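You operate a simulated robot arm through the tools that you are given. There is no shell and no other tool.

You run a simulated two-armed robot. Do the job below in one go: nothing can be reset, and whatever is moved stays where it is left.

TASK
Light the trailer's tail lamps from the battery pack.
Fine: pack switch off while the black round plug goes into the pack's socket; then on. Where these are worked on the way, their far stop is far enough and under half their travel is too little: pack switch.

It is judged by the outcome, as a careful person would: the job done as asked, and still so three seconds after it is handed in. It fails if anything else is knocked over, pushed out of place, dropped, spilled or broken.

THE ROBOT
Two 7-joint arms with three-finger grippers on one trunk that stands fixed in place. Base frame: the origin is at the foot of the trunk, x ahead of it, y to its left, z up. Units: mm, degrees, N and s.
The left shoulder is at [45, 154, 999], the right one opposite. With the tool pointing down near the work surface each hand reaches from about 100 to 540 mm from the base axis, measured 20 degrees to its own side. Payload 2.69 kg a hand.
The TCP of each hand is the grasp point between the finger pads, 29 mm short of the fingertips. In the tool frame z runs along the fingers and y along their closing line. The gripper opens to 120 mm; its body begins 78 mm behind the TCP.
Orientation is that of the tool frame in the base frame, as [roll, pitch, yaw] about the fixed x, y, z axes, in that order (R = Rz(yaw) Ry(pitch) Rx(roll)). With the fingers straight down and closing along the base's y, the tool's x points along the base's -x, its y along +y and its z along -z.

THE INTERFACE
- The arms move only by the tool apply_moves. It takes "left_moves", "right_moves" or both (then of equal length, played together; a hand with none holds still); each is a list of rows, each an object of numbers (a shift or turn left out is 0, a gripper value left out holds the last): "dx", "dy", "dz": the shift along the base's x, y, z in mm; "wx", "wy", "wz": the turn, a rotation vector about the base's x, y, z in degrees; "fingers": the gripper command, from -1 (shut) to 1 (fully open), values between in proportion. In form: [{"dx": .., "dy": .., "dz": .., "wx": .., "wy": .., "wz": .., "fingers": ..}, ...]. A call has 1 to 20 rows; each row is the pose to reach, as a shift and turn from the pose commanded when the call began. Each row takes 0.2 s and may step no farther than 50 mm and 8.6 degrees from the row before; otherwise, or with a gripper value out of range, the whole call is refused. A pose out of reach is approached as far as the arm can. The call stops where the force on the tool passes 40 N (or 10 N more than at its start, if that is more) or the arm is blocked; 0.2 s more then pass. Each finger travels about 136.2 mm/s and halts on what it meets, pressing with about 28 N; the grip force reading is that of the motor and also rises with nothing between the fingers. The clock runs only during rows and for 0.2 s after the last one: add rows that repeat a pose to give the fingers time. The reply holds the time, the measured pose of the TCP, the force on the tool along the base axes, the opening and the grip force, in the units named above and with some noise, with the torque about the TCP (base axes, N m) and any sound that the robot's microphone picked up.
- Cameras (640 x 400 px; columns grow to the right, rows downward): "scene" is now at [148.8, -18.1, 1132.1]; the picture's right is [-0.24, -0.97, 0.00], its down [-0.68, 0.17, -0.72] and it looks along [0.70, -0.17, -0.70] (base axes); focal length 295 px, centre (320, 200). "left" rides on the left gripper at [63, 0, -104] in its tool frame; the picture's right is [0.00, 1.00, 0.00], its down [-0.83, 0.00, -0.56] and it looks along [-0.56, 0.00, 0.83] (tool axes); focal length 275 px, centre (320, 200). "right" rides on the right gripper at [63, 0, -104] in its tool frame; the picture's right is [0.00, 1.00, 0.00], its down [-0.83, 0.00, -0.56] and it looks along [-0.56, 0.00, 0.83] (tool axes); focal length 275 px, centre (320, 200). There is no depth. A picture from a camera that has moved, and an enlarged one, comes with that camera's place and axes in the base frame and with its lens.
- camera(camera): a new picture of that camera. The clock stands still meanwhile.
- slide_trunk(by): moves the trunk up (or, below 0, down) by that many mm; the arms and the scene camera ride with it, the base frame stays. It gives what a move gives, with no picture.
- pan_tilt(pan, tilt): turns the head with the scene camera to pan (to the left, within 80 degrees either way) and tilt (down, from -29 to 69), counted from straight ahead of the robot (the tilt from the chest, where the trunk bows). It gives what a move gives.
- close_up(camera, box): a new picture of the part [left, top, right, bottom] of that camera's present view, enlarged. The clock stands still meanwhile.
- sign_off(): hands the job in; it is judged then, once.

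Nothing tells you positions but the pictures and the camera data. Unless the task says otherwise, let go and move clear before handing in.

The tools are called after "Call:" as a command line: name --argument value ..., lists and objects as JSON in quotes. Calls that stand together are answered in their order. apply_moves: Moves the arms, as the interface text tells. Its arguments: {"type":"object","properties":{"left_moves":{"type":"array"},"right_moves":{"type":"array"}},"required":[]} The other tools are called the same way: slide_trunk (by) moves the trunk up or down; pan_tilt (pan, tilt) turns the head that bears the scene camera; camera (camera) takes a picture; close_up (camera, box) takes an enlarged picture of a part of a camera's view; sign_off () hands the job in.

At the start:

```text
t: 0.0
left_tcp_pos: [447.4, 140.3, 852.6]
left_ee_rot: [-180.0, 0.0, 180.0]
left_ft_force: [-0.5, 0.4, -0.3]
left_torque: [-0.02, 0.03, -0.01]
left_finger_gap: 120.1
left_finger_force: 0.0
right_tcp_pos: [369.3, -170.7, 930.7]
right_ee_rot: [-180.0, 0.1, 179.9]
right_ft_force: [0.4, -0.3, -0.2]
right_torque: [-0.02, -0.02, -0.01]
right_finger_gap: 120.2
right_finger_force: 0.0
trunk travel left (down, up): [-367.0, 70.0]
head pan, tilt (commanded): [-13.8, 44.2]
```

scene: 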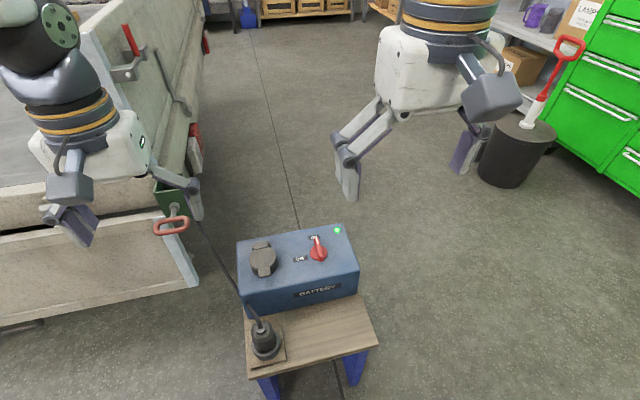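
right: 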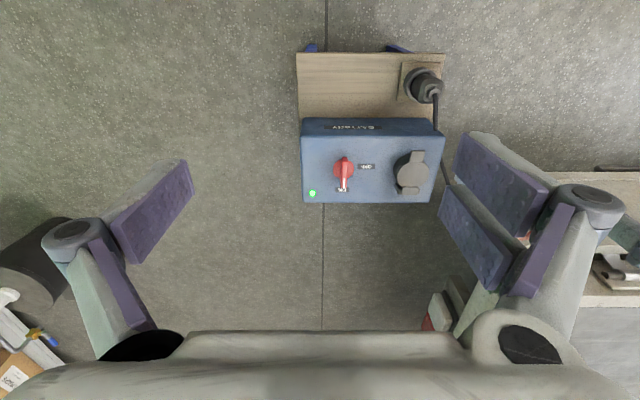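
left: 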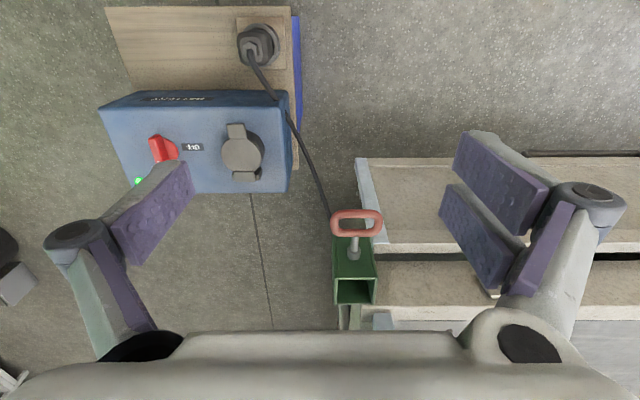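

I see a small table carrying a blue battery pack with a red switch, a lidded grey socket, and a black plug standing in a holder near me with a cable to the trailer. I'll look closer at each before moving.

Call:
close_up --camera "scene" --box '[220, 210, 380, 310]'

Call:
close_up --camera "scene" --box '[200, 290, 376, 400]'

Call:
close_up --camera "right" --box '[280, 40, 472, 210]'

Call:
close_up --camera "left" --box '[100, 0, 400, 210]'

```text
4.00 times, centred on (300, 260) of scene
camera zoom: at [148.8, -18.1, 1132.1], right [-0.24, -0.97, 0.0], down [-0.68, 0.17, -0.72], along [0.7, -0.17, -0.7], focal length 1179 px, centre (400, -40)
```

zoom: 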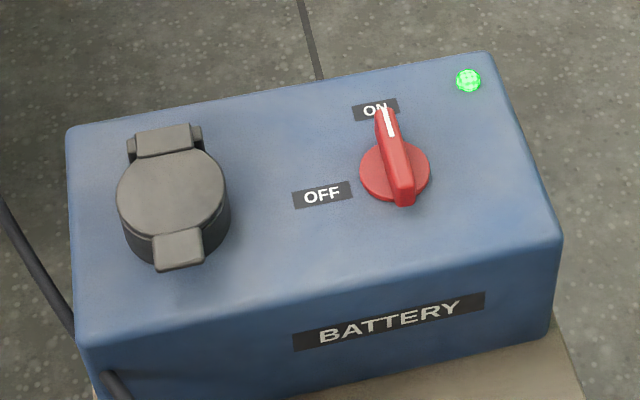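

```text
3.64 times, centred on (288, 345) of scene
camera zoom: at [148.8, -18.1, 1132.1], right [-0.24, -0.97, 0.0], down [-0.68, 0.17, -0.72], along [0.7, -0.17, -0.7], focal length 1072 px, centre (436, -327)
```

zoom: 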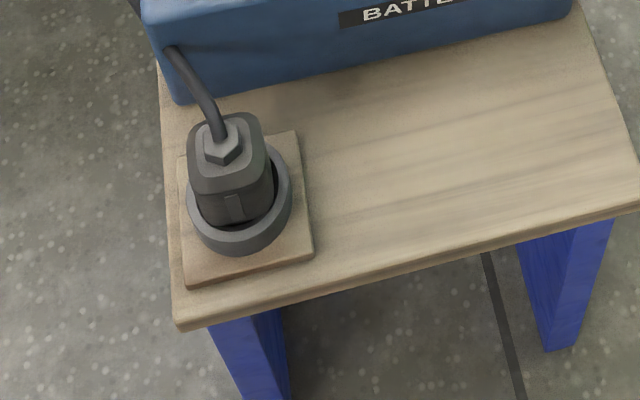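

```text
2.35 times, centred on (376, 125) of right
camera zoom: at [305.5, -170.0, 1035.9], right [0.0, 1.0, 0.0], down [0.83, 0.0, 0.56], along [0.56, 0.0, -0.83], focal length 648 px, centre (188, 376)
```

zoom: 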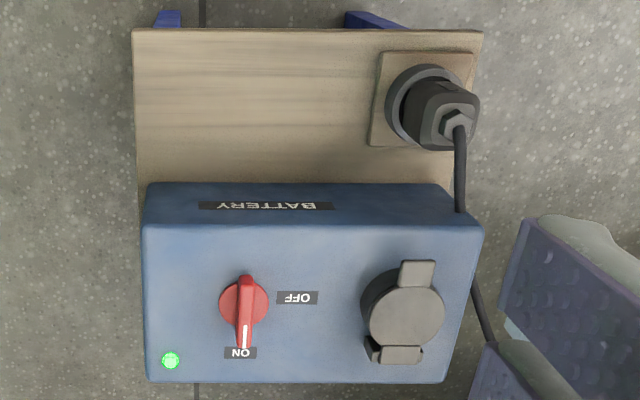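

```text
1.90 times, centred on (250, 105) of left
camera zoom: at [385.3, 140.3, 957.6], right [0.0, 1.0, 0.0], down [0.83, 0.0, 0.56], along [0.56, 0.0, -0.83], focal length 524 px, centre (453, 381)
```

zoom: 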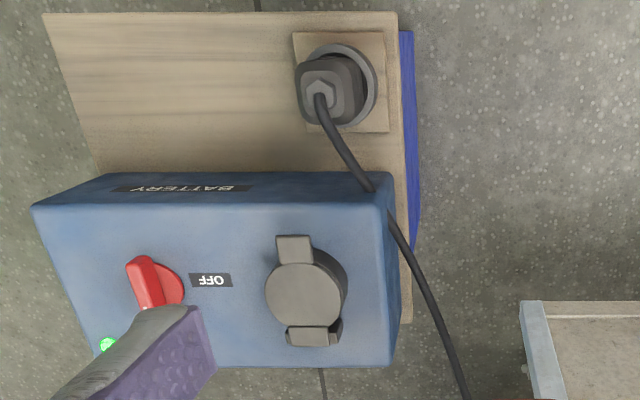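

The pack top is near z≈518, with the socket lid at about (572, 16, 544), hinged on the far side. The knob is at about (573, -120), now pointing to ON, and the plug's cable nut is at about (426, 40, 508). I'll lower the trunk for reach and then look closer.

Call:
slide_trunk --by -150

```text
t: 1.8
left_tcp_pos: [447.4, 139.0, 703.1]
left_ee_rot: [179.9, -0.1, 180.0]
left_ft_force: [0.1, 0.2, 0.1]
left_torque: [0.01, 0.0, -0.05]
left_finger_gap: 120.1
left_finger_force: 0.1
right_tcp_pos: [368.5, -168.9, 782.5]
right_ee_rot: [179.9, 0.1, -179.9]
right_ft_force: [-0.1, 0.2, 0.6]
right_torque: [-0.01, -0.02, -0.02]
right_finger_gap: 120.2
right_finger_force: 0.0
trunk travel left (down, up): [-217.0, 220.0]
head pan, tilt (commanded): [-13.8, 44.2]
```

The trunk is down 150 mm and nothing was touched. Next I'll bring the right hand toward the switch from above and take pictures.

Call:
apply_moves --right_moves '[{"dx": 40, "dy": 10, "dz": 0}, {"dx": 80, "dy": 20, "dz": -15}, {"dx": 120, "dy": 35, "dz": -40}, {"dx": 160, "dy": 45, "dz": -60}, {"dx": 160, "dy": 48, "dz": -80}, {"dx": 160, "dy": 48, "dz": -80}]' --left_moves '[{"dx": -20, "dy": 20, "dz": 10}, {"dx": -40, "dy": 40, "dz": 20}, {"dx": -60, "dy": 50, "dz": 30}, {"dx": -80, "dy": 60, "dz": 40}, {"dx": -100, "dy": 60, "dz": 50}, {"dx": -100, "dy": 60, "dz": 50}]'

Call:
camera --camera "scene"

Call:
camera --camera "right"

Call:
camera --camera "left"

```text
t: 3.1
left_tcp_pos: [346.3, 200.5, 752.7]
left_ee_rot: [179.9, 0.0, 180.0]
left_ft_force: [0.3, -0.2, -0.8]
left_torque: [0.02, 0.01, 0.03]
left_finger_gap: 120.0
left_finger_force: 0.0
right_tcp_pos: [529.3, -123.4, 701.8]
right_ee_rot: [-180.0, 0.2, 179.9]
right_ft_force: [0.1, -0.4, 0.0]
right_torque: [-0.03, 0.0, 0.03]
right_finger_gap: 120.1
right_finger_force: 0.1
trunk travel left (down, up): [-217.0, 220.0]
head pan, tilt (commanded): [-13.8, 44.2]
```

```text
taken
camera scene: at [193.9, -18.1, 975.9], right [-0.24, -0.97, 0.0], down [-0.68, 0.17, -0.72], along [0.7, -0.17, -0.7], focal length 295 px, centre (320, 200)
```

scene: 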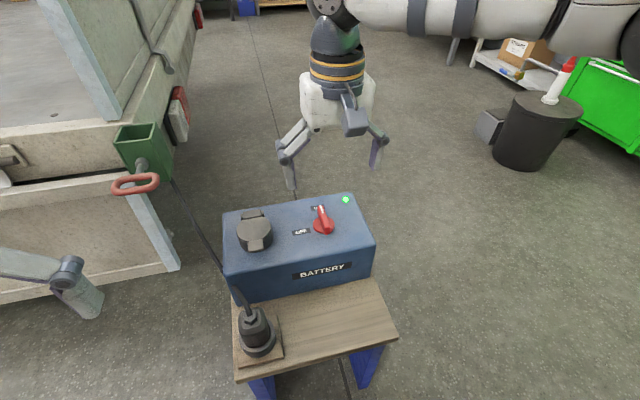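

```text
taken
camera right: at [465.5, -123.1, 805.5], right [-0.01, 1.0, 0.0], down [0.83, 0.0, 0.56], along [0.56, 0.0, -0.83], focal length 275 px, centre (320, 200)
```

right: 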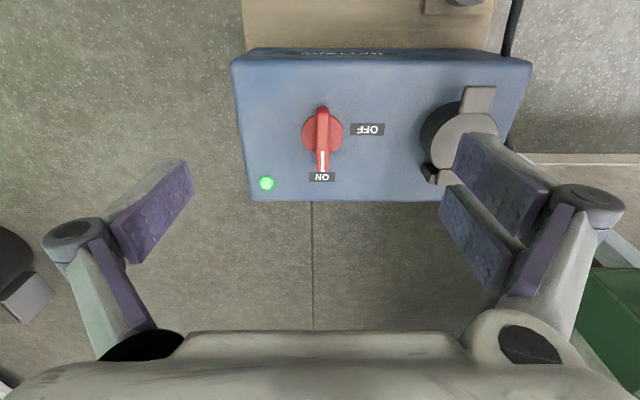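

```text
taken
camera left: at [284.9, 200.7, 857.9], right [0.0, 1.0, 0.0], down [0.83, 0.0, 0.56], along [0.56, 0.0, -0.83], focal length 275 px, centre (320, 200)
```

left: 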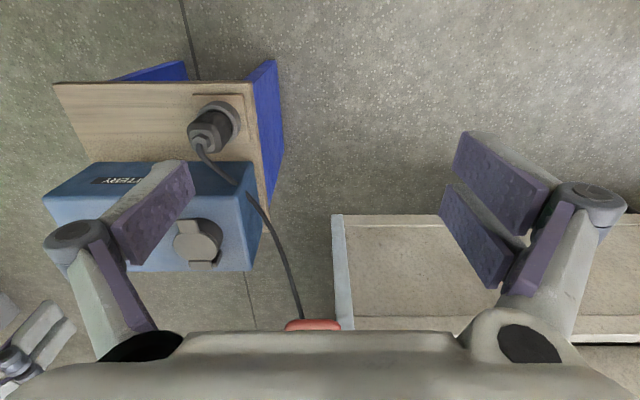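

The right hand is above the pack with a clear view of the knob. I'll take enlargements to measure the knob, the lid and the plug accurately.

Call:
close_up --camera "right" --box '[220, 30, 540, 230]'

Call:
close_up --camera "scene" --box '[216, 185, 392, 295]'

Call:
close_up --camera "scene" --box '[216, 280, 312, 380]'

Call:
close_up --camera "left" --box '[40, 70, 296, 280]'

```text
2.00 times, centred on (380, 130) of right
camera zoom: at [465.5, -123.1, 805.5], right [-0.01, 1.0, 0.0], down [0.83, 0.0, 0.56], along [0.56, 0.0, -0.83], focal length 551 px, centre (200, 340)
```

zoom: 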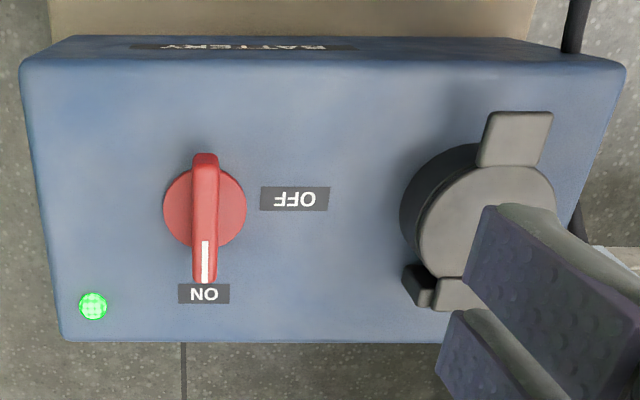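

```text
3.64 times, centred on (304, 240) of scene
camera zoom: at [193.9, -18.1, 975.9], right [-0.24, -0.97, 0.0], down [-0.68, 0.17, -0.72], along [0.7, -0.17, -0.7], focal length 1072 px, centre (378, 54)
```

zoom: 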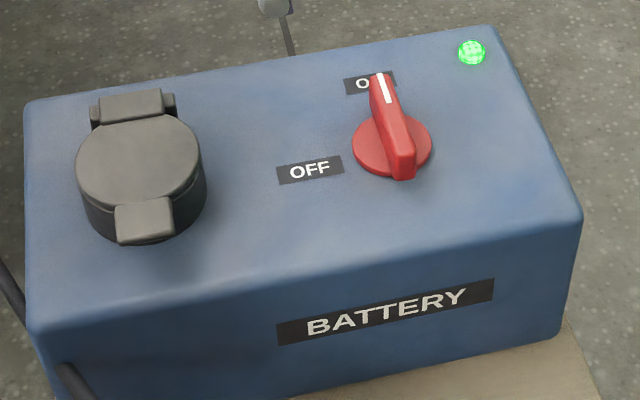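

```text
4.00 times, centred on (264, 330) of scene
camera zoom: at [193.9, -18.1, 975.9], right [-0.24, -0.97, 0.0], down [-0.68, 0.17, -0.72], along [0.7, -0.17, -0.7], focal length 1179 px, centre (544, -320)
```

zoom: 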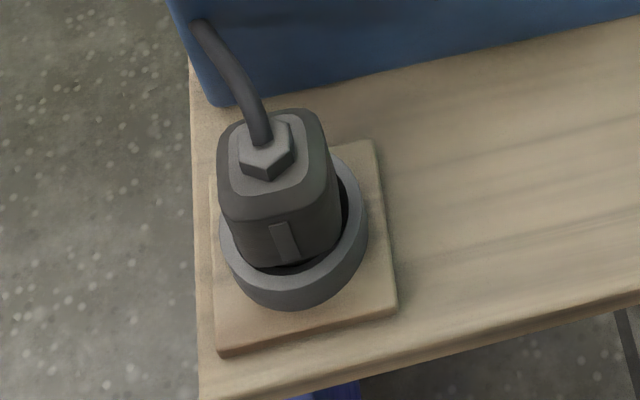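

```text
1.90 times, centred on (168, 175) of left
camera zoom: at [284.9, 200.7, 857.9], right [0.0, 1.0, 0.0], down [0.83, 0.0, 0.56], along [0.56, 0.0, -0.83], focal length 524 px, centre (610, 248)
```

zoom: 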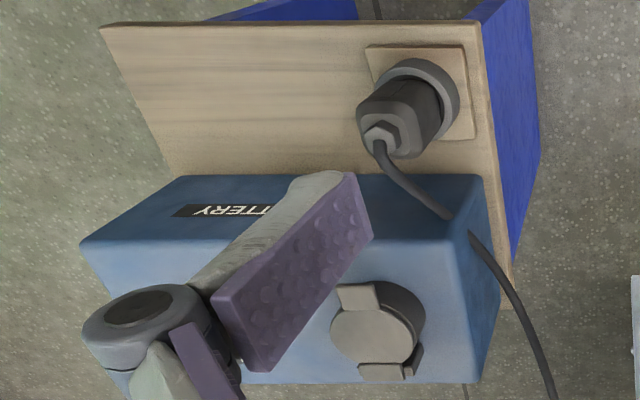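

The knob pivot is at about (572, -120), with a lever about 60 mm long and its top near z≈545. I'll move the right hand over it and check in free air that the wrist can turn +90° about z.

Call:
apply_moves --right_moves '[{"dx": 20, "dy": 1.5, "dz": -15}, {"dx": 43, "dy": 3, "dz": -30}, {"dx": 43, "dy": 3, "dz": -30, "wz": 8.5}, {"dx": 43, "dy": 3, "dz": -30, "wz": 17}, {"dx": 43, "dy": 3, "dz": -30, "wz": 25.5}, {"dx": 43, "dy": 3, "dz": -30, "wz": 34}, {"dx": 43, "dy": 3, "dz": -30, "wz": 42.5}, {"dx": 43, "dy": 3, "dz": -30, "wz": 51}, {"dx": 43, "dy": 3, "dz": -30, "wz": 59.5}, {"dx": 43, "dy": 3, "dz": -30, "wz": 68}, {"dx": 43, "dy": 3, "dz": -30, "wz": 76.5}, {"dx": 43, "dy": 3, "dz": -30, "wz": 85}, {"dx": 43, "dy": 3, "dz": -30, "wz": 93}, {"dx": 43, "dy": 3, "dz": -30, "wz": 93}]'

Call:
camera --camera "scene"

Call:
camera --camera "right"

```text
t: 6.2
left_tcp_pos: [347.0, 200.4, 751.3]
left_ee_rot: [180.0, 0.0, -179.9]
left_ft_force: [0.0, -0.4, -0.1]
left_torque: [0.06, -0.01, -0.02]
left_finger_gap: 120.0
left_finger_force: 0.0
right_tcp_pos: [465.6, -119.0, 564.9]
right_ee_rot: [-165.7, 0.1, -100.9]
right_ft_force: [0.4, 1.0, 0.6]
right_torque: [-0.05, 0.01, -0.01]
right_finger_gap: 119.9
right_finger_force: 0.0
right hand out of reach, approached as far as the arm can: row 7, 8, 9, 10, 11, 12, 13, 14
trunk travel left (down, up): [-217.0, 220.0]
head pan, tilt (commanded): [-13.8, 44.2]
```

```text
taken
camera scene: at [193.7, -18.0, 975.9], right [-0.24, -0.97, 0.0], down [-0.68, 0.17, -0.72], along [0.7, -0.17, -0.7], focal length 295 px, centre (320, 200)
```

scene: 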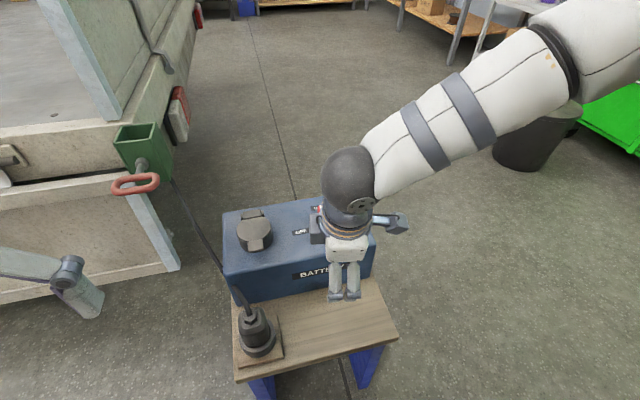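

```text
taken
camera right: at [428.3, -176.0, 665.0], right [-0.95, 0.18, -0.25], down [0.02, 0.84, 0.54], along [0.3, 0.51, -0.81], focal length 275 px, centre (320, 200)
```

right: 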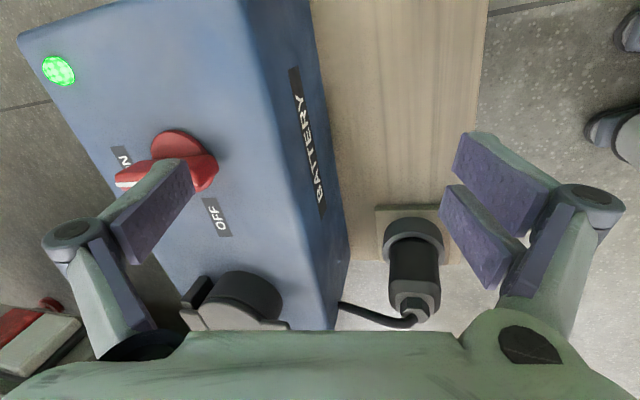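

The wrist ran out of range past about +42°, and the hand drifted toward me without touching anything. I'll recover carefully by raising it and undoing the turn, and then work the lever by pushing instead of twisting.

Call:
apply_moves --right_moves '[{"dz": 20}]'

```text
t: 6.5
left_tcp_pos: [347.7, 200.1, 750.0]
left_ee_rot: [179.9, -0.1, 180.0]
left_ft_force: [-1.0, -1.0, 0.3]
left_torque: [0.0, -0.01, -0.01]
left_finger_gap: 120.0
left_finger_force: 0.1
right_tcp_pos: [464.8, -118.0, 585.5]
right_ee_rot: [-165.7, 0.1, -101.0]
right_ft_force: [0.0, 0.9, 0.9]
right_torque: [0.01, 0.0, -0.02]
right_finger_gap: 119.7
right_finger_force: 0.1
trunk travel left (down, up): [-217.0, 220.0]
head pan, tilt (commanded): [-13.8, 44.2]
```

The commanded pose follows the actual one, so I'll raise the hand and turn it back by -79° about z. After that I'll take out the leftover tilt.

Call:
apply_moves --right_moves '[{"dz": 30}, {"dz": 60, "wz": -8}, {"dz": 90, "wz": -16}, {"dz": 110, "wz": -24}, {"dz": 115, "wz": -32}, {"dz": 115, "wz": -40}, {"dz": 115, "wz": -48}, {"dz": 115, "wz": -56}, {"dz": 115, "wz": -64}, {"dz": 115, "wz": -72}, {"dz": 115, "wz": -79}, {"dz": 115, "wz": -79}]'

```text
t: 9.2
left_tcp_pos: [347.0, 199.2, 752.1]
left_ee_rot: [-180.0, 0.0, 180.0]
left_ft_force: [-0.4, 0.6, 0.9]
left_torque: [-0.02, -0.01, 0.03]
left_finger_gap: 120.1
left_finger_force: 0.1
right_tcp_pos: [463.5, -115.3, 699.9]
right_ee_rot: [-165.7, 0.1, 180.0]
right_ft_force: [0.2, -0.1, 0.1]
right_torque: [0.02, 0.01, 0.0]
right_finger_gap: 120.3
right_finger_force: 0.1
right hand out of reach, approached as far as the arm can: row 1
trunk travel left (down, up): [-217.0, 220.0]
head pan, tilt (commanded): [-13.8, 44.2]
```

The turn is undone. I'll take out the 14° tilt, close the fingers into one block and check its shape. The plan is to push the lever's near end toward -y and then +x, which stays well within reach.

Call:
apply_moves --right_moves '[{"wx": 7.2, "fingers": 0.3}, {"wx": 14.3, "fingers": -0.5}, {"dx": 20, "dy": 10, "dz": -20, "wx": 14.3, "fingers": -1}, {"dx": 50, "dy": 15, "dz": -45, "wx": 14.3, "fingers": -1}, {"dx": 60, "dy": 15, "dz": -50, "wx": 14.3, "fingers": -1}]'

Call:
camera --camera "right"

Call:
camera --camera "scene"

```text
t: 10.3
left_tcp_pos: [347.3, 199.9, 752.0]
left_ee_rot: [-180.0, 0.0, -180.0]
left_ft_force: [0.3, -0.3, 0.1]
left_torque: [0.0, 0.01, -0.03]
left_finger_gap: 119.9
left_finger_force: 0.0
right_tcp_pos: [525.1, -102.6, 651.1]
right_ee_rot: [179.8, 0.1, 179.9]
right_ft_force: [0.2, -0.1, 0.0]
right_torque: [0.0, 0.02, -0.01]
right_finger_gap: 0.1
right_finger_force: 28.7
trunk travel left (down, up): [-217.0, 220.0]
head pan, tilt (commanded): [-13.8, 44.2]
```

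```text
taken
camera right: at [461.7, -102.7, 754.1], right [0.0, 1.0, 0.0], down [0.83, 0.0, 0.56], along [0.56, 0.0, -0.83], focal length 275 px, centre (320, 200)
```

right: 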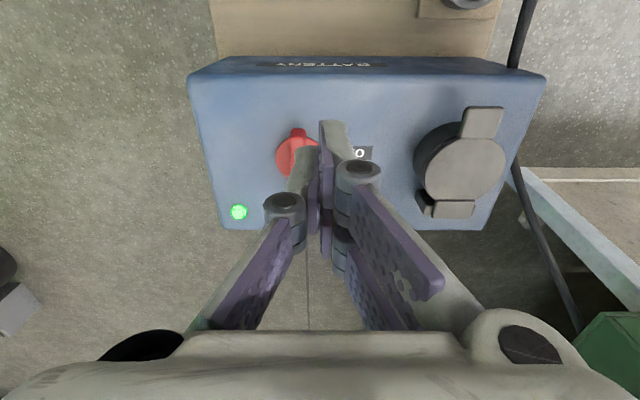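

```text
taken
camera scene: at [194.1, -18.1, 975.8], right [-0.24, -0.97, 0.0], down [-0.68, 0.17, -0.72], along [0.7, -0.17, -0.7], focal length 295 px, centre (320, 200)
```

scene: 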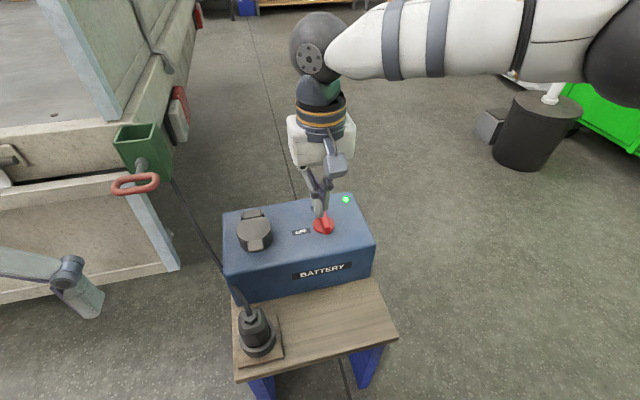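

When closed, the fingers form a narrow block, with the single finger leading on the -y side. I'll lower it beside the lever's near end on the +y side with the tips at about z≈531, and check before pushing.

Call:
apply_moves --right_moves '[{"dx": 18, "dy": 11.6, "dz": -20}, {"dx": 18, "dy": 11.6, "dz": -50}, {"dx": 18, "dy": 11.6, "dz": -75}, {"dx": 18, "dy": 11.6, "dz": -89}, {"dx": 18, "dy": 11.6, "dz": -89}]'

Call:
close_up --camera "scene" --box '[232, 160, 392, 260]'

Call:
close_up --camera "right" --box '[200, 40, 440, 200]'

```text
t: 11.6
left_tcp_pos: [347.7, 200.3, 752.5]
left_ee_rot: [180.0, 0.1, -180.0]
left_ft_force: [-0.2, 0.3, -0.1]
left_torque: [-0.01, -0.02, -0.02]
left_finger_gap: 119.8
left_finger_force: 0.1
right_tcp_pos: [542.9, -91.6, 561.0]
right_ee_rot: [-180.0, 0.1, 179.9]
right_ft_force: [1.2, 0.3, 0.2]
right_torque: [-0.02, -0.01, 0.0]
right_finger_gap: 0.0
right_finger_force: 28.2
trunk travel left (down, up): [-217.0, 220.0]
head pan, tilt (commanded): [-13.8, 44.2]
```

```text
4.00 times, centred on (312, 210) of scene
camera zoom: at [193.9, -18.1, 975.8], right [-0.24, -0.97, 0.0], down [-0.68, 0.17, -0.72], along [0.7, -0.17, -0.7], focal length 1179 px, centre (352, 160)
```

zoom: 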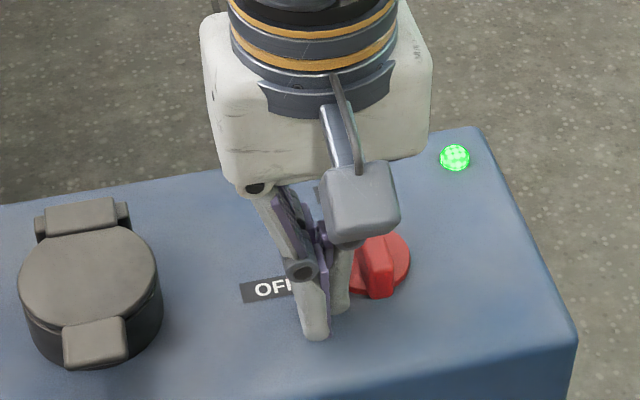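

```text
2.50 times, centred on (320, 120) of right
camera zoom: at [478.9, -90.8, 664.5], right [0.0, 1.0, 0.0], down [0.83, 0.0, 0.56], along [0.56, 0.0, -0.83], focal length 688 px, centre (320, 400)
```

zoom: 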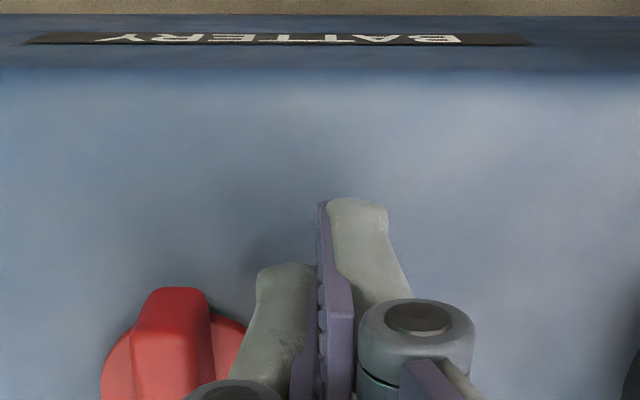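

The geometry matches, with the finger about 9 mm from the lever side and at lever height. Pushing the near end toward -y now.

Call:
apply_moves --right_moves '[{"dy": -4}, {"dy": -8}, {"dy": -12}, {"dy": -15}, {"dy": -18}, {"dy": -21}, {"dy": -23.5}, {"dy": -23.5}]'

Call:
close_up --camera "scene" --box '[232, 160, 392, 260]'

Call:
close_up --camera "right" --box '[200, 40, 440, 200]'

```text
t: 13.3
left_tcp_pos: [346.4, 199.8, 753.2]
left_ee_rot: [179.9, 0.1, -179.9]
left_ft_force: [-1.2, -0.6, -0.3]
left_torque: [-0.04, -0.03, 0.0]
left_finger_gap: 120.1
left_finger_force: 0.1
right_tcp_pos: [541.4, -113.4, 561.4]
right_ee_rot: [-180.0, 0.1, 180.0]
right_ft_force: [-0.5, 0.4, 0.3]
right_torque: [-0.01, 0.03, -0.02]
right_finger_gap: 0.0
right_finger_force: 27.8
trunk travel left (down, up): [-217.0, 220.0]
head pan, tilt (commanded): [-13.8, 44.2]
```

```text
4.00 times, centred on (312, 210) of scene
camera zoom: at [193.9, -18.1, 975.8], right [-0.24, -0.97, 0.0], down [-0.68, 0.17, -0.72], along [0.7, -0.17, -0.7], focal length 1179 px, centre (352, 160)
```

zoom: 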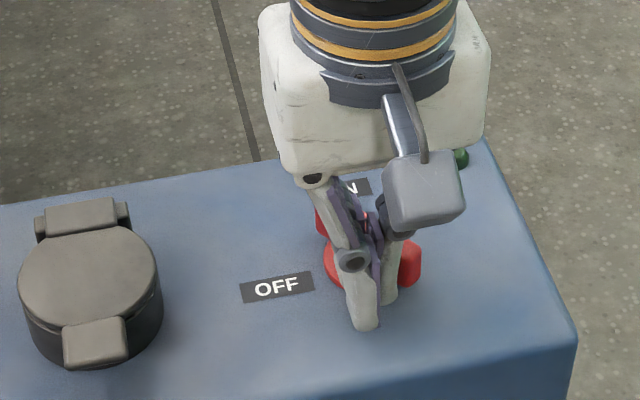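

```text
2.50 times, centred on (320, 120) of right
camera zoom: at [478.6, -114.1, 664.8], right [0.0, 1.0, 0.0], down [0.83, 0.0, 0.56], along [0.56, 0.0, -0.83], focal length 688 px, centre (320, 400)
```

zoom: 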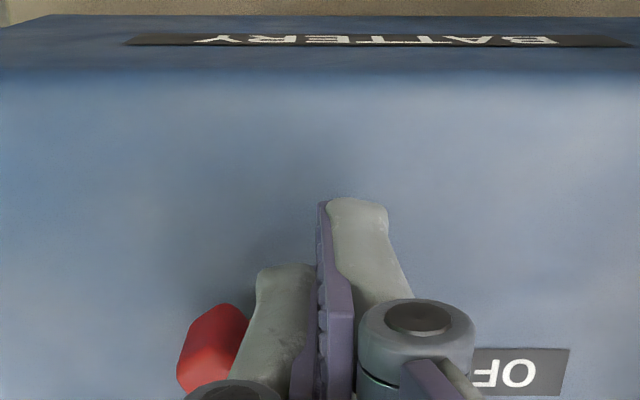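

The lever is about 40° round and the indicator has already gone dark. I'll back off toward me, shift to -y, and push +x to bring it fully to OFF.

Call:
apply_moves --right_moves '[{"dx": -12}, {"dx": -26}, {"dx": -28, "dy": -15}, {"dx": -28, "dy": -32}, {"dx": -22, "dy": -32}, {"dx": -17, "dy": -32}, {"dx": -12, "dy": -32}, {"dx": -8, "dy": -32}, {"dx": -4, "dy": -32}, {"dx": 0, "dy": -32}, {"dx": 3, "dy": -32}, {"dx": 5, "dy": -32}, {"dx": 5, "dy": -32}]'

Call:
close_up --camera "scene" --box '[232, 160, 392, 260]'

Call:
close_up --camera "right" --box '[200, 40, 440, 200]'

```text
t: 14.9
left_tcp_pos: [347.1, 200.4, 752.2]
left_ee_rot: [179.9, -0.1, -180.0]
left_ft_force: [-0.5, 0.3, -0.9]
left_torque: [0.02, 0.03, 0.0]
left_finger_gap: 119.8
left_finger_force: 0.1
right_tcp_pos: [523.0, -149.6, 559.4]
right_ee_rot: [-179.4, -0.9, 179.8]
right_ft_force: [-10.0, -8.0, 5.4]
right_torque: [0.04, -0.03, -0.08]
right_finger_gap: 0.0
right_finger_force: 27.9
trunk travel left (down, up): [-217.0, 220.0]
head pan, tilt (commanded): [-13.8, 44.2]
stopped in row 7 (right hand): the force on the tool passed its limit at 44 N (the readings are from after the stop); the commanded pose is now the measured one
```

```text
4.00 times, centred on (312, 210) of scene
camera zoom: at [193.3, -18.2, 976.0], right [-0.24, -0.97, 0.0], down [-0.68, 0.17, -0.72], along [0.7, -0.17, -0.7], focal length 1179 px, centre (352, 160)
```

zoom: 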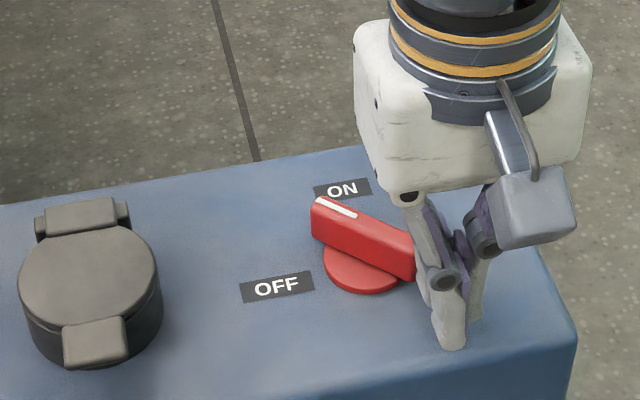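

```text
2.50 times, centred on (320, 120) of right
camera zoom: at [460.8, -148.8, 664.7], right [0.0, 1.0, -0.01], down [0.84, 0.01, 0.54], along [0.54, -0.01, -0.84], focal length 688 px, centre (320, 400)
```

zoom: 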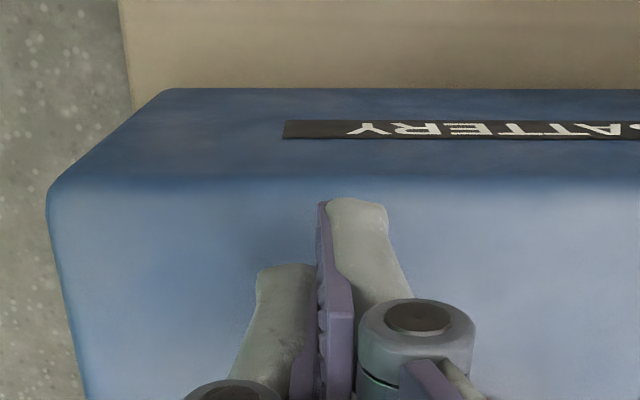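

The block met the lever's end face and pushed along the lever, so the force guard stopped it. The pack did not shift. I'll back off and follow the arc properly, pushing on the lever's side.

Call:
apply_moves --right_moves '[{"dx": -6, "dz": 1.5}, {"dx": -8, "dy": 12, "dz": 1.5}, {"dx": -2, "dy": 21.6, "dz": 1.5}, {"dx": 3.7, "dy": 21.6, "dz": 1.5}, {"dx": 7, "dy": 18.2, "dz": 1.5}, {"dx": 9, "dy": 15.6, "dz": 1.5}, {"dx": 11, "dy": 13.6, "dz": 1.5}, {"dx": 13, "dy": 11.6, "dz": 1.5}, {"dx": 15.5, "dy": 9.9, "dz": 1.5}, {"dx": 18, "dy": 8.6, "dz": 1.5}, {"dx": 21, "dy": 7.6, "dz": 1.5}, {"dx": 23, "dy": 7.2, "dz": 1.5}, {"dx": 24, "dy": 7.2, "dz": 1.5}]'

Call:
close_up --camera "scene" --box '[232, 160, 392, 260]'

```text
t: 17.6
left_tcp_pos: [346.9, 201.4, 752.7]
left_ee_rot: [179.9, 0.0, 179.9]
left_ft_force: [-0.5, 0.6, -0.6]
left_torque: [-0.02, -0.02, 0.03]
left_finger_gap: 119.9
left_finger_force: 0.0
right_tcp_pos: [542.4, -139.7, 559.3]
right_ee_rot: [-179.5, -1.5, -180.0]
right_ft_force: [-10.8, 0.6, 1.3]
right_torque: [-0.08, 0.04, 0.04]
right_finger_gap: 0.1
right_finger_force: 28.1
trunk travel left (down, up): [-217.0, 220.0]
head pan, tilt (commanded): [-13.8, 44.2]
stopped in row 13 (right hand): the force on the tool passed its limit at 43 N (the readings are from after the stop); the commanded pose is now the measured one
```

```text
4.00 times, centred on (312, 210) of scene
camera zoom: at [193.3, -18.1, 975.9], right [-0.24, -0.97, 0.0], down [-0.68, 0.17, -0.72], along [0.7, -0.17, -0.7], focal length 1179 px, centre (352, 160)
```

zoom: 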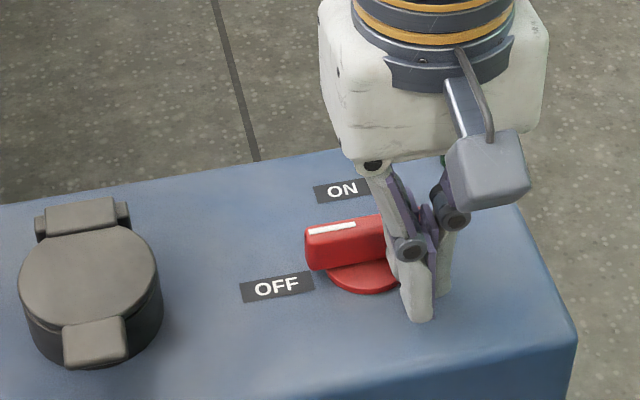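

The lever now points at OFF against its stop and the LED is dark. I'll back the right hand off and up, then study the socket lid and the plug closely.

Call:
apply_moves --right_moves '[{"dx": -12, "dz": 2}, {"dx": -25, "dz": 30}, {"dx": -25, "dz": 70}, {"dx": -25, "dz": 110}, {"dx": -25, "dy": 10, "dz": 140, "wy": 1.5}, {"dx": -25, "dy": 20, "dz": 140, "wy": 1.5}]'

Call:
close_up --camera "scene" --box '[216, 190, 312, 250]'

Call:
close_up --camera "right" --box '[200, 20, 520, 220]'

Call:
close_up --camera "scene" --box '[272, 180, 400, 260]'

```text
t: 19.0
left_tcp_pos: [346.2, 200.3, 751.6]
left_ee_rot: [179.9, 0.0, -179.9]
left_ft_force: [-0.5, -1.0, -0.6]
left_torque: [0.02, -0.03, 0.07]
left_finger_gap: 120.3
left_finger_force: 0.0
right_tcp_pos: [518.4, -121.3, 701.0]
right_ee_rot: [-179.6, -2.8, 179.8]
right_ft_force: [-0.3, -0.2, 0.6]
right_torque: [0.02, 0.01, 0.01]
right_finger_gap: 0.0
right_finger_force: 27.3
trunk travel left (down, up): [-217.0, 220.0]
head pan, tilt (commanded): [-13.8, 44.2]
```

```text
6.67 times, centred on (264, 220) of scene
camera zoom: at [193.9, -18.1, 975.8], right [-0.24, -0.97, 0.0], down [-0.68, 0.17, -0.72], along [0.7, -0.17, -0.7], focal length 1965 px, centre (693, 67)
```

zoom: 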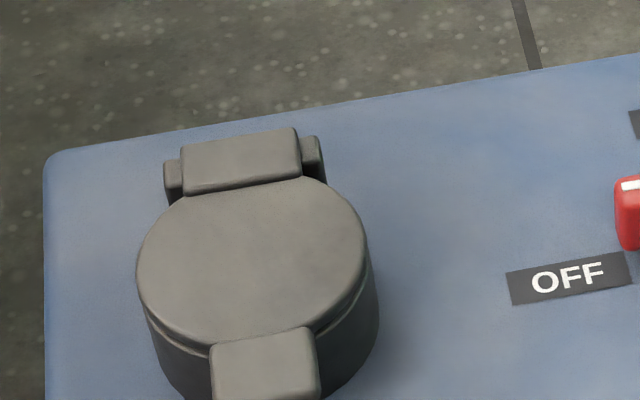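

```text
2.00 times, centred on (360, 120) of right
camera zoom: at [460.0, -120.3, 807.5], right [-0.01, 1.0, -0.01], down [0.86, 0.01, 0.51], along [0.51, 0.0, -0.86], focal length 551 px, centre (240, 360)
```

zoom: 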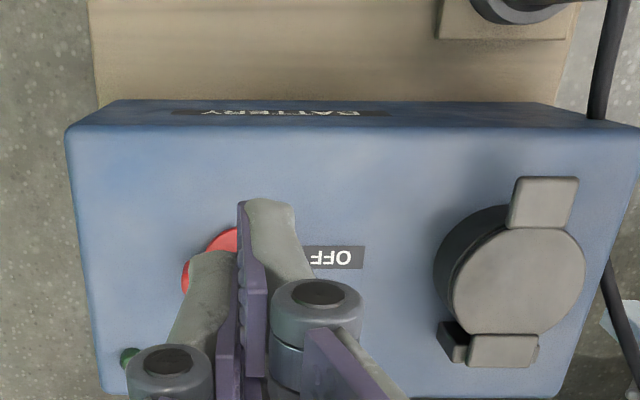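

```text
5.00 times, centred on (336, 220) of scene
camera zoom: at [193.9, -18.1, 975.8], right [-0.24, -0.97, 0.0], down [-0.68, 0.17, -0.72], along [0.7, -0.17, -0.7], focal length 1473 px, centre (240, 100)
```

zoom: 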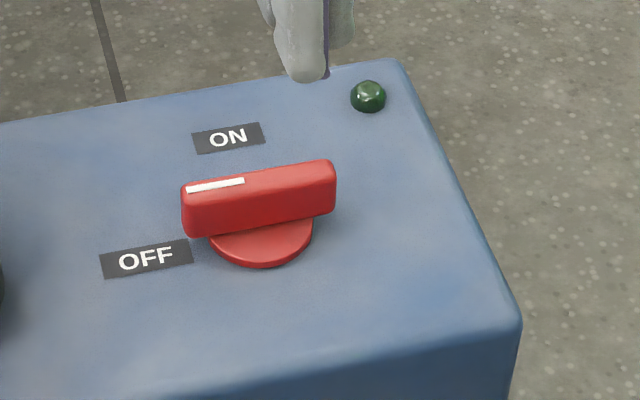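

The switch is fully OFF. The lid is a disc of about 66 mm centred near (570, 18, 547), with its tab toward me at x≈517-539 and the hinge at x≈612. I'll bring the right hand above the tab, partly open.

Call:
apply_moves --right_moves '[{"dy": 40, "wy": -2.8, "fingers": -0.5}, {"dy": 85, "dz": -20, "wy": -2.8, "fingers": -0.1}, {"dy": 125, "dz": -40, "wy": -2.8, "fingers": -0.1}, {"dx": 0, "dy": 139.3, "dz": -61, "wy": -2.8, "fingers": -0.1}, {"dx": 0, "dy": 139.3, "dz": -81, "wy": -2.8, "fingers": -0.1}, {"dx": 0, "dy": 139.3, "dz": -81, "wy": -2.8, "fingers": -0.1}]'

Call:
close_up --camera "right" --box '[160, 40, 480, 240]'

Call:
close_up --camera "scene" --box '[200, 150, 360, 250]'

Call:
camera --camera "left"

```text
t: 20.4
left_tcp_pos: [346.3, 199.5, 751.7]
left_ee_rot: [180.0, 0.1, -180.0]
left_ft_force: [-0.1, -0.1, -0.1]
left_torque: [0.02, -0.04, 0.02]
left_finger_gap: 120.0
left_finger_force: 0.1
right_tcp_pos: [518.9, 18.0, 619.0]
right_ee_rot: [-179.6, 0.0, -180.0]
right_ft_force: [-0.3, -0.5, -0.1]
right_torque: [-0.01, 0.01, -0.03]
right_finger_gap: 53.8
right_finger_force: 0.0
trunk travel left (down, up): [-217.0, 220.0]
head pan, tilt (commanded): [-13.8, 44.2]
```

```text
2.00 times, centred on (320, 140) of right
camera zoom: at [455.2, 19.5, 722.5], right [-0.01, 1.0, -0.01], down [0.83, 0.01, 0.56], along [0.56, 0.0, -0.83], focal length 551 px, centre (320, 320)
```

zoom: 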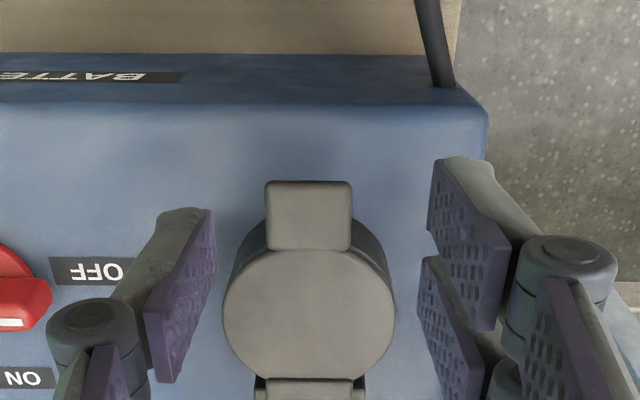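

```text
4.00 times, centred on (280, 200) of scene
camera zoom: at [194.0, -18.1, 975.8], right [-0.24, -0.97, 0.0], down [-0.68, 0.17, -0.72], along [0.7, -0.17, -0.7], focal length 1179 px, centre (480, 200)
```

zoom: 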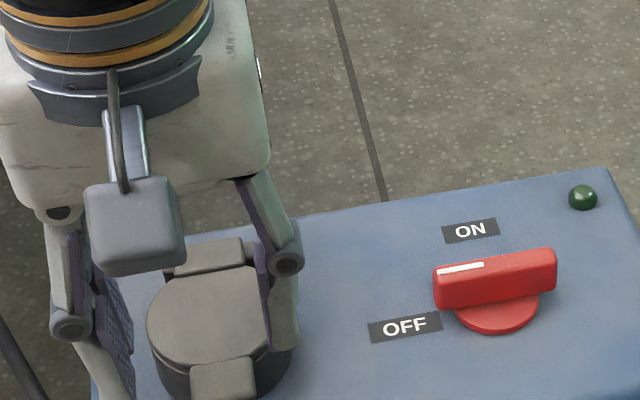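

```text
taken
camera left: at [285.3, 200.5, 857.8], right [0.0, 1.0, 0.0], down [0.83, 0.0, 0.56], along [0.56, 0.0, -0.83], focal length 275 px, centre (320, 200)
```

left: 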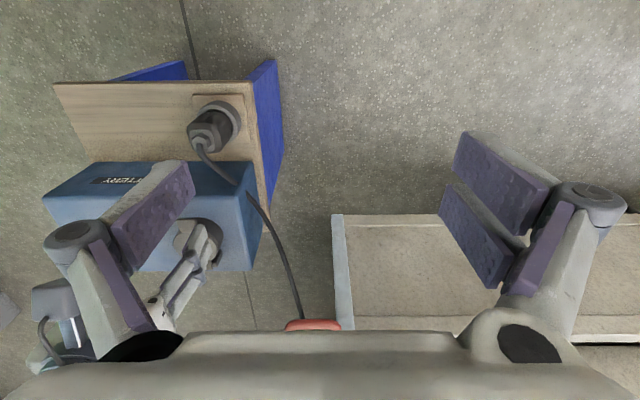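

The tab is about 30 mm wide, centred near y≈14.5 and spanning x 520-541. I'll lower the right hand so only the fingertips reach beside the tab, then close and check the gap.

Call:
apply_moves --right_moves '[{"dx": 1, "dy": -3.5, "dz": -20}, {"dx": 1, "dy": -3.5, "dz": -40}, {"dx": 1, "dy": -3.5, "dz": -53}, {"dx": 1, "dy": -3.5, "dz": -53, "fingers": -0.4}, {"dx": 1, "dy": -3.5, "dz": -53, "fingers": -0.6}, {"dx": 1, "dy": -3.5, "dz": -53, "fingers": -0.6}]'

Call:
close_up --camera "right" --box '[200, 40, 440, 190]'

Call:
close_up --camera "scene" --box '[208, 180, 336, 260]'

```text
t: 21.8
left_tcp_pos: [348.3, 200.9, 752.5]
left_ee_rot: [180.0, 0.1, -180.0]
left_ft_force: [-0.5, -0.4, -0.1]
left_torque: [-0.01, 0.0, 0.02]
left_finger_gap: 120.1
left_finger_force: 0.0
right_tcp_pos: [518.9, 16.1, 566.7]
right_ee_rot: [-179.6, 0.0, -179.9]
right_ft_force: [-2.6, 6.1, -1.5]
right_torque: [0.19, 0.09, 0.17]
right_finger_gap: 30.2
right_finger_force: 5.0
trunk travel left (down, up): [-217.0, 220.0]
head pan, tilt (commanded): [-13.8, 44.2]
```

```text
2.67 times, centred on (320, 115) of right
camera zoom: at [455.9, 16.7, 670.3], right [-0.01, 1.0, -0.01], down [0.83, 0.01, 0.56], along [0.56, 0.0, -0.83], focal length 734 px, centre (320, 427)
```

zoom: 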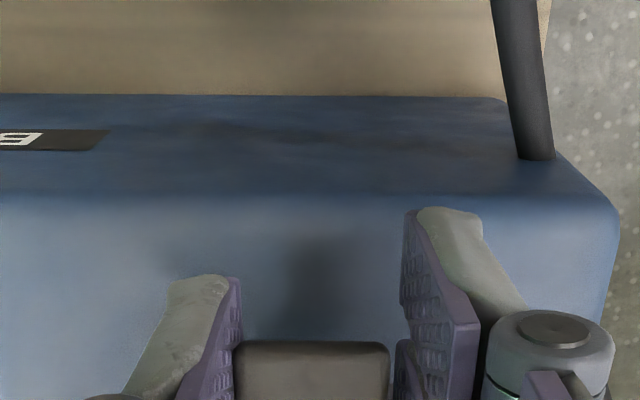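

```text
5.00 times, centred on (272, 220) of scene
camera zoom: at [193.9, -17.8, 975.8], right [-0.24, -0.97, 0.0], down [-0.68, 0.17, -0.72], along [0.7, -0.17, -0.7], focal length 1473 px, centre (560, 100)
```

zoom: 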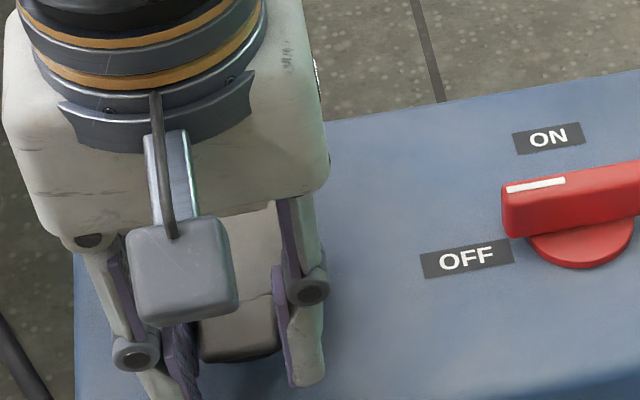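

The tips straddle the tab, with a gap of 30 mm matching its width. I'll open slightly, lower 4 mm, recentre and grip firmly.

Call:
apply_moves --right_moves '[{"fingers": -0.35}, {"dx": 1, "dy": -0.5, "dz": -4, "fingers": -0.35}, {"dx": 1, "dy": -0.5, "dz": -4, "fingers": -0.7}, {"dx": 1, "dy": -0.5, "dz": -4, "fingers": -1}, {"dx": 1, "dy": -0.5, "dz": -4, "fingers": -1}]'

```text
t: 23.0
left_tcp_pos: [347.7, 200.2, 751.8]
left_ee_rot: [-180.0, -0.1, 180.0]
left_ft_force: [-0.4, -0.3, 0.1]
left_torque: [-0.01, -0.03, -0.02]
left_finger_gap: 119.8
left_finger_force: 0.0
right_tcp_pos: [519.1, 17.4, 561.5]
right_ee_rot: [-179.8, -0.1, -179.8]
right_ft_force: [-8.5, 11.5, -0.4]
right_torque: [0.99, 0.36, 1.25]
right_finger_gap: 29.6
right_finger_force: 45.2
trunk travel left (down, up): [-217.0, 220.0]
head pan, tilt (commanded): [-13.8, 44.2]
```

The grip is firm at 29.6 mm, with some side load from being slightly off-centre. I'll relieve that and lift the tab along a small arc to see how the lid behaves.

Call:
apply_moves --right_moves '[{"dx": -1, "dy": 3}, {"dx": -1, "dy": 3, "dz": 4}, {"dx": -0.5, "dy": 3, "dz": 9}, {"dx": 0.5, "dy": 3, "dz": 15}, {"dx": 1.5, "dy": 3, "dz": 20}, {"dx": 1.5, "dy": 3, "dz": 20}]'

Call:
close_up --camera "scene" --box '[208, 180, 336, 260]'

Call:
close_up --camera "left" --box '[100, 160, 290, 300]'

Call:
close_up --camera "right" --box '[200, 40, 440, 190]'

```text
t: 23.8
left_tcp_pos: [348.8, 200.6, 751.9]
left_ee_rot: [-179.9, -0.1, 180.0]
left_ft_force: [0.1, -0.4, 0.6]
left_torque: [0.03, 0.02, 0.0]
left_finger_gap: 120.0
left_finger_force: 0.2
right_tcp_pos: [517.8, 16.9, 564.9]
right_ee_rot: [-179.1, -0.5, -180.0]
right_ft_force: [8.5, 2.0, -14.3]
right_torque: [0.74, 0.17, 1.17]
right_finger_gap: 28.7
right_finger_force: 44.8
trunk travel left (down, up): [-217.0, 220.0]
head pan, tilt (commanded): [-13.8, 44.2]
stopped in row 3 (right hand): the force on the tool passed its limit at 54 N (the readings are from after the stop); the commanded pose is now the measured one
```

```text
5.00 times, centred on (272, 220) of scene
camera zoom: at [195.3, -17.9, 975.6], right [-0.24, -0.97, 0.0], down [-0.68, 0.17, -0.72], along [0.7, -0.17, -0.7], focal length 1473 px, centre (560, 100)
```

zoom: 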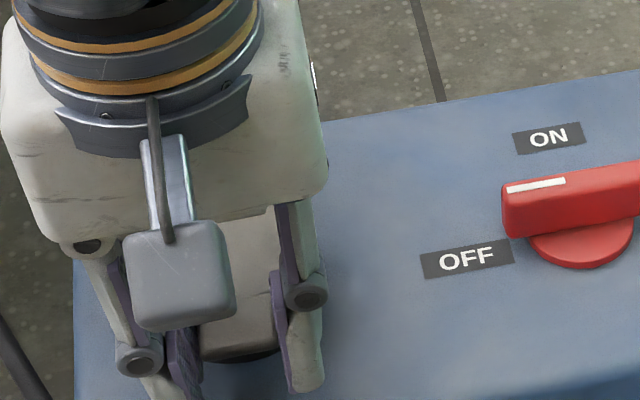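

```text
2.86 times, centred on (195, 230) of left
camera zoom: at [286.4, 200.8, 857.4], right [0.0, 1.0, 0.0], down [0.83, 0.0, 0.55], along [0.55, 0.0, -0.83], focal length 786 px, centre (677, 114)
```

zoom: 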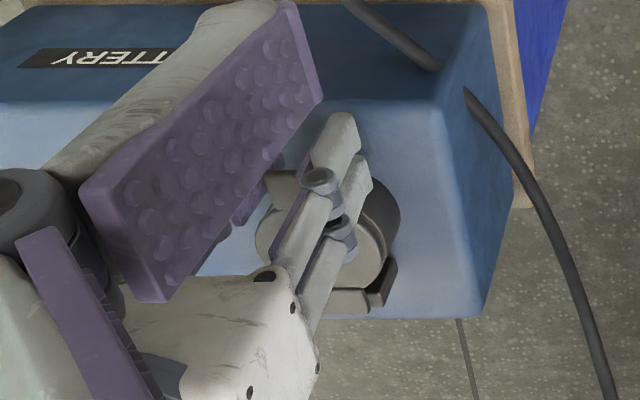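

```text
2.67 times, centred on (320, 115) of right
camera zoom: at [456.0, 17.3, 669.0], right [-0.01, 1.0, -0.02], down [0.84, 0.01, 0.55], along [0.55, -0.01, -0.84], focal length 734 px, centre (320, 427)
```

zoom: 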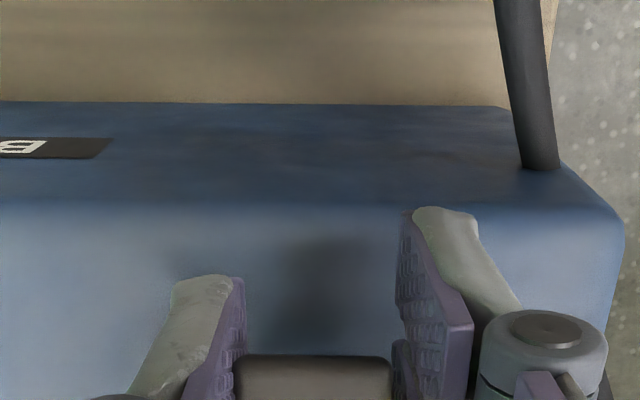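

The lid has barely moved and the force rose quickly. I'll lift in smaller steps to tell hinge stiffness from jamming.

Call:
apply_moves --right_moves '[{"dz": 0}, {"dz": 1.5}, {"dz": 3, "dx": 0.2}, {"dz": 3, "dx": 0.2}]'

Call:
close_up --camera "right" --box '[200, 40, 440, 190]'

```text
t: 24.8
left_tcp_pos: [348.6, 200.7, 750.9]
left_ee_rot: [179.9, 0.0, -180.0]
left_ft_force: [0.4, 0.9, 0.1]
left_torque: [0.02, 0.02, 0.01]
left_finger_gap: 119.9
left_finger_force: 0.1
right_tcp_pos: [517.3, 16.4, 567.4]
right_ee_rot: [-179.1, -1.0, -179.9]
right_ft_force: [-5.0, -5.4, -37.9]
right_torque: [0.46, 1.64, 1.04]
right_finger_gap: 27.4
right_finger_force: 44.8
trunk travel left (down, up): [-217.0, 220.0]
head pan, tilt (commanded): [-13.8, 44.2]
```

```text
2.67 times, centred on (320, 115) of right
camera zoom: at [455.4, 16.9, 671.4], right [-0.01, 1.0, -0.02], down [0.84, 0.02, 0.54], along [0.54, -0.01, -0.84], focal length 734 px, centre (320, 427)
```

zoom: 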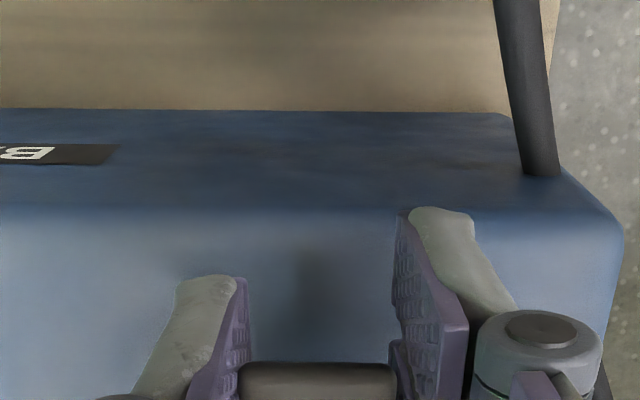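

The lift force of 38 N is too high for a lid, so one finger is probably rubbing the fixed barrel. I'll release and re-grip only the lid's thickness, higher and slightly nearer to me.

Call:
apply_moves --right_moves '[{"dz": -3, "fingers": -0.4}, {"dz": -3, "fingers": -0.3}, {"dx": -1, "dy": 0.5, "dz": 2.5, "wy": -1, "wx": -0.8, "fingers": -0.3}, {"dx": -1, "dy": 0.5, "dz": 2.5, "wy": -1, "wx": -0.8, "fingers": -0.3}]'

Call:
close_up --camera "right" --box '[200, 40, 440, 190]'

Call:
close_up --camera "scene" --box '[208, 180, 336, 260]'

```text
t: 25.8
left_tcp_pos: [347.2, 200.2, 752.4]
left_ee_rot: [180.0, 0.0, 180.0]
left_ft_force: [0.8, -0.3, 0.5]
left_torque: [0.03, -0.03, -0.03]
left_finger_gap: 120.1
left_finger_force: 0.1
right_tcp_pos: [517.5, 17.0, 572.1]
right_ee_rot: [-178.3, 0.7, -180.0]
right_ft_force: [-0.2, -0.5, 0.3]
right_torque: [-0.02, -0.02, 0.01]
right_finger_gap: 42.0
right_finger_force: 0.2
trunk travel left (down, up): [-217.0, 220.0]
head pan, tilt (commanded): [-13.8, 44.2]
```

```text
2.67 times, centred on (320, 115) of right
camera zoom: at [452.5, 19.2, 675.4], right [-0.01, 1.0, -0.03], down [0.83, 0.02, 0.56], along [0.56, -0.02, -0.83], focal length 734 px, centre (320, 427)
```

zoom: 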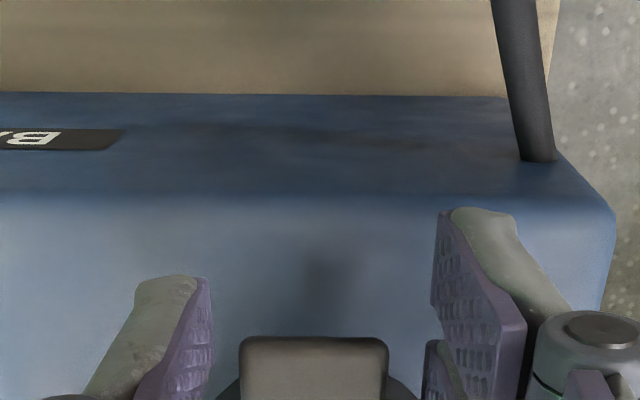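

```text
5.00 times, centred on (272, 220) of scene
camera zoom: at [193.9, -18.1, 975.8], right [-0.24, -0.97, 0.0], down [-0.68, 0.17, -0.72], along [0.7, -0.17, -0.7], focal length 1473 px, centre (560, 100)
```

zoom: 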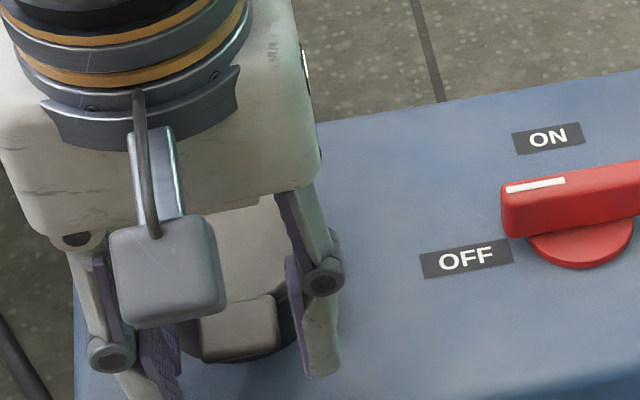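

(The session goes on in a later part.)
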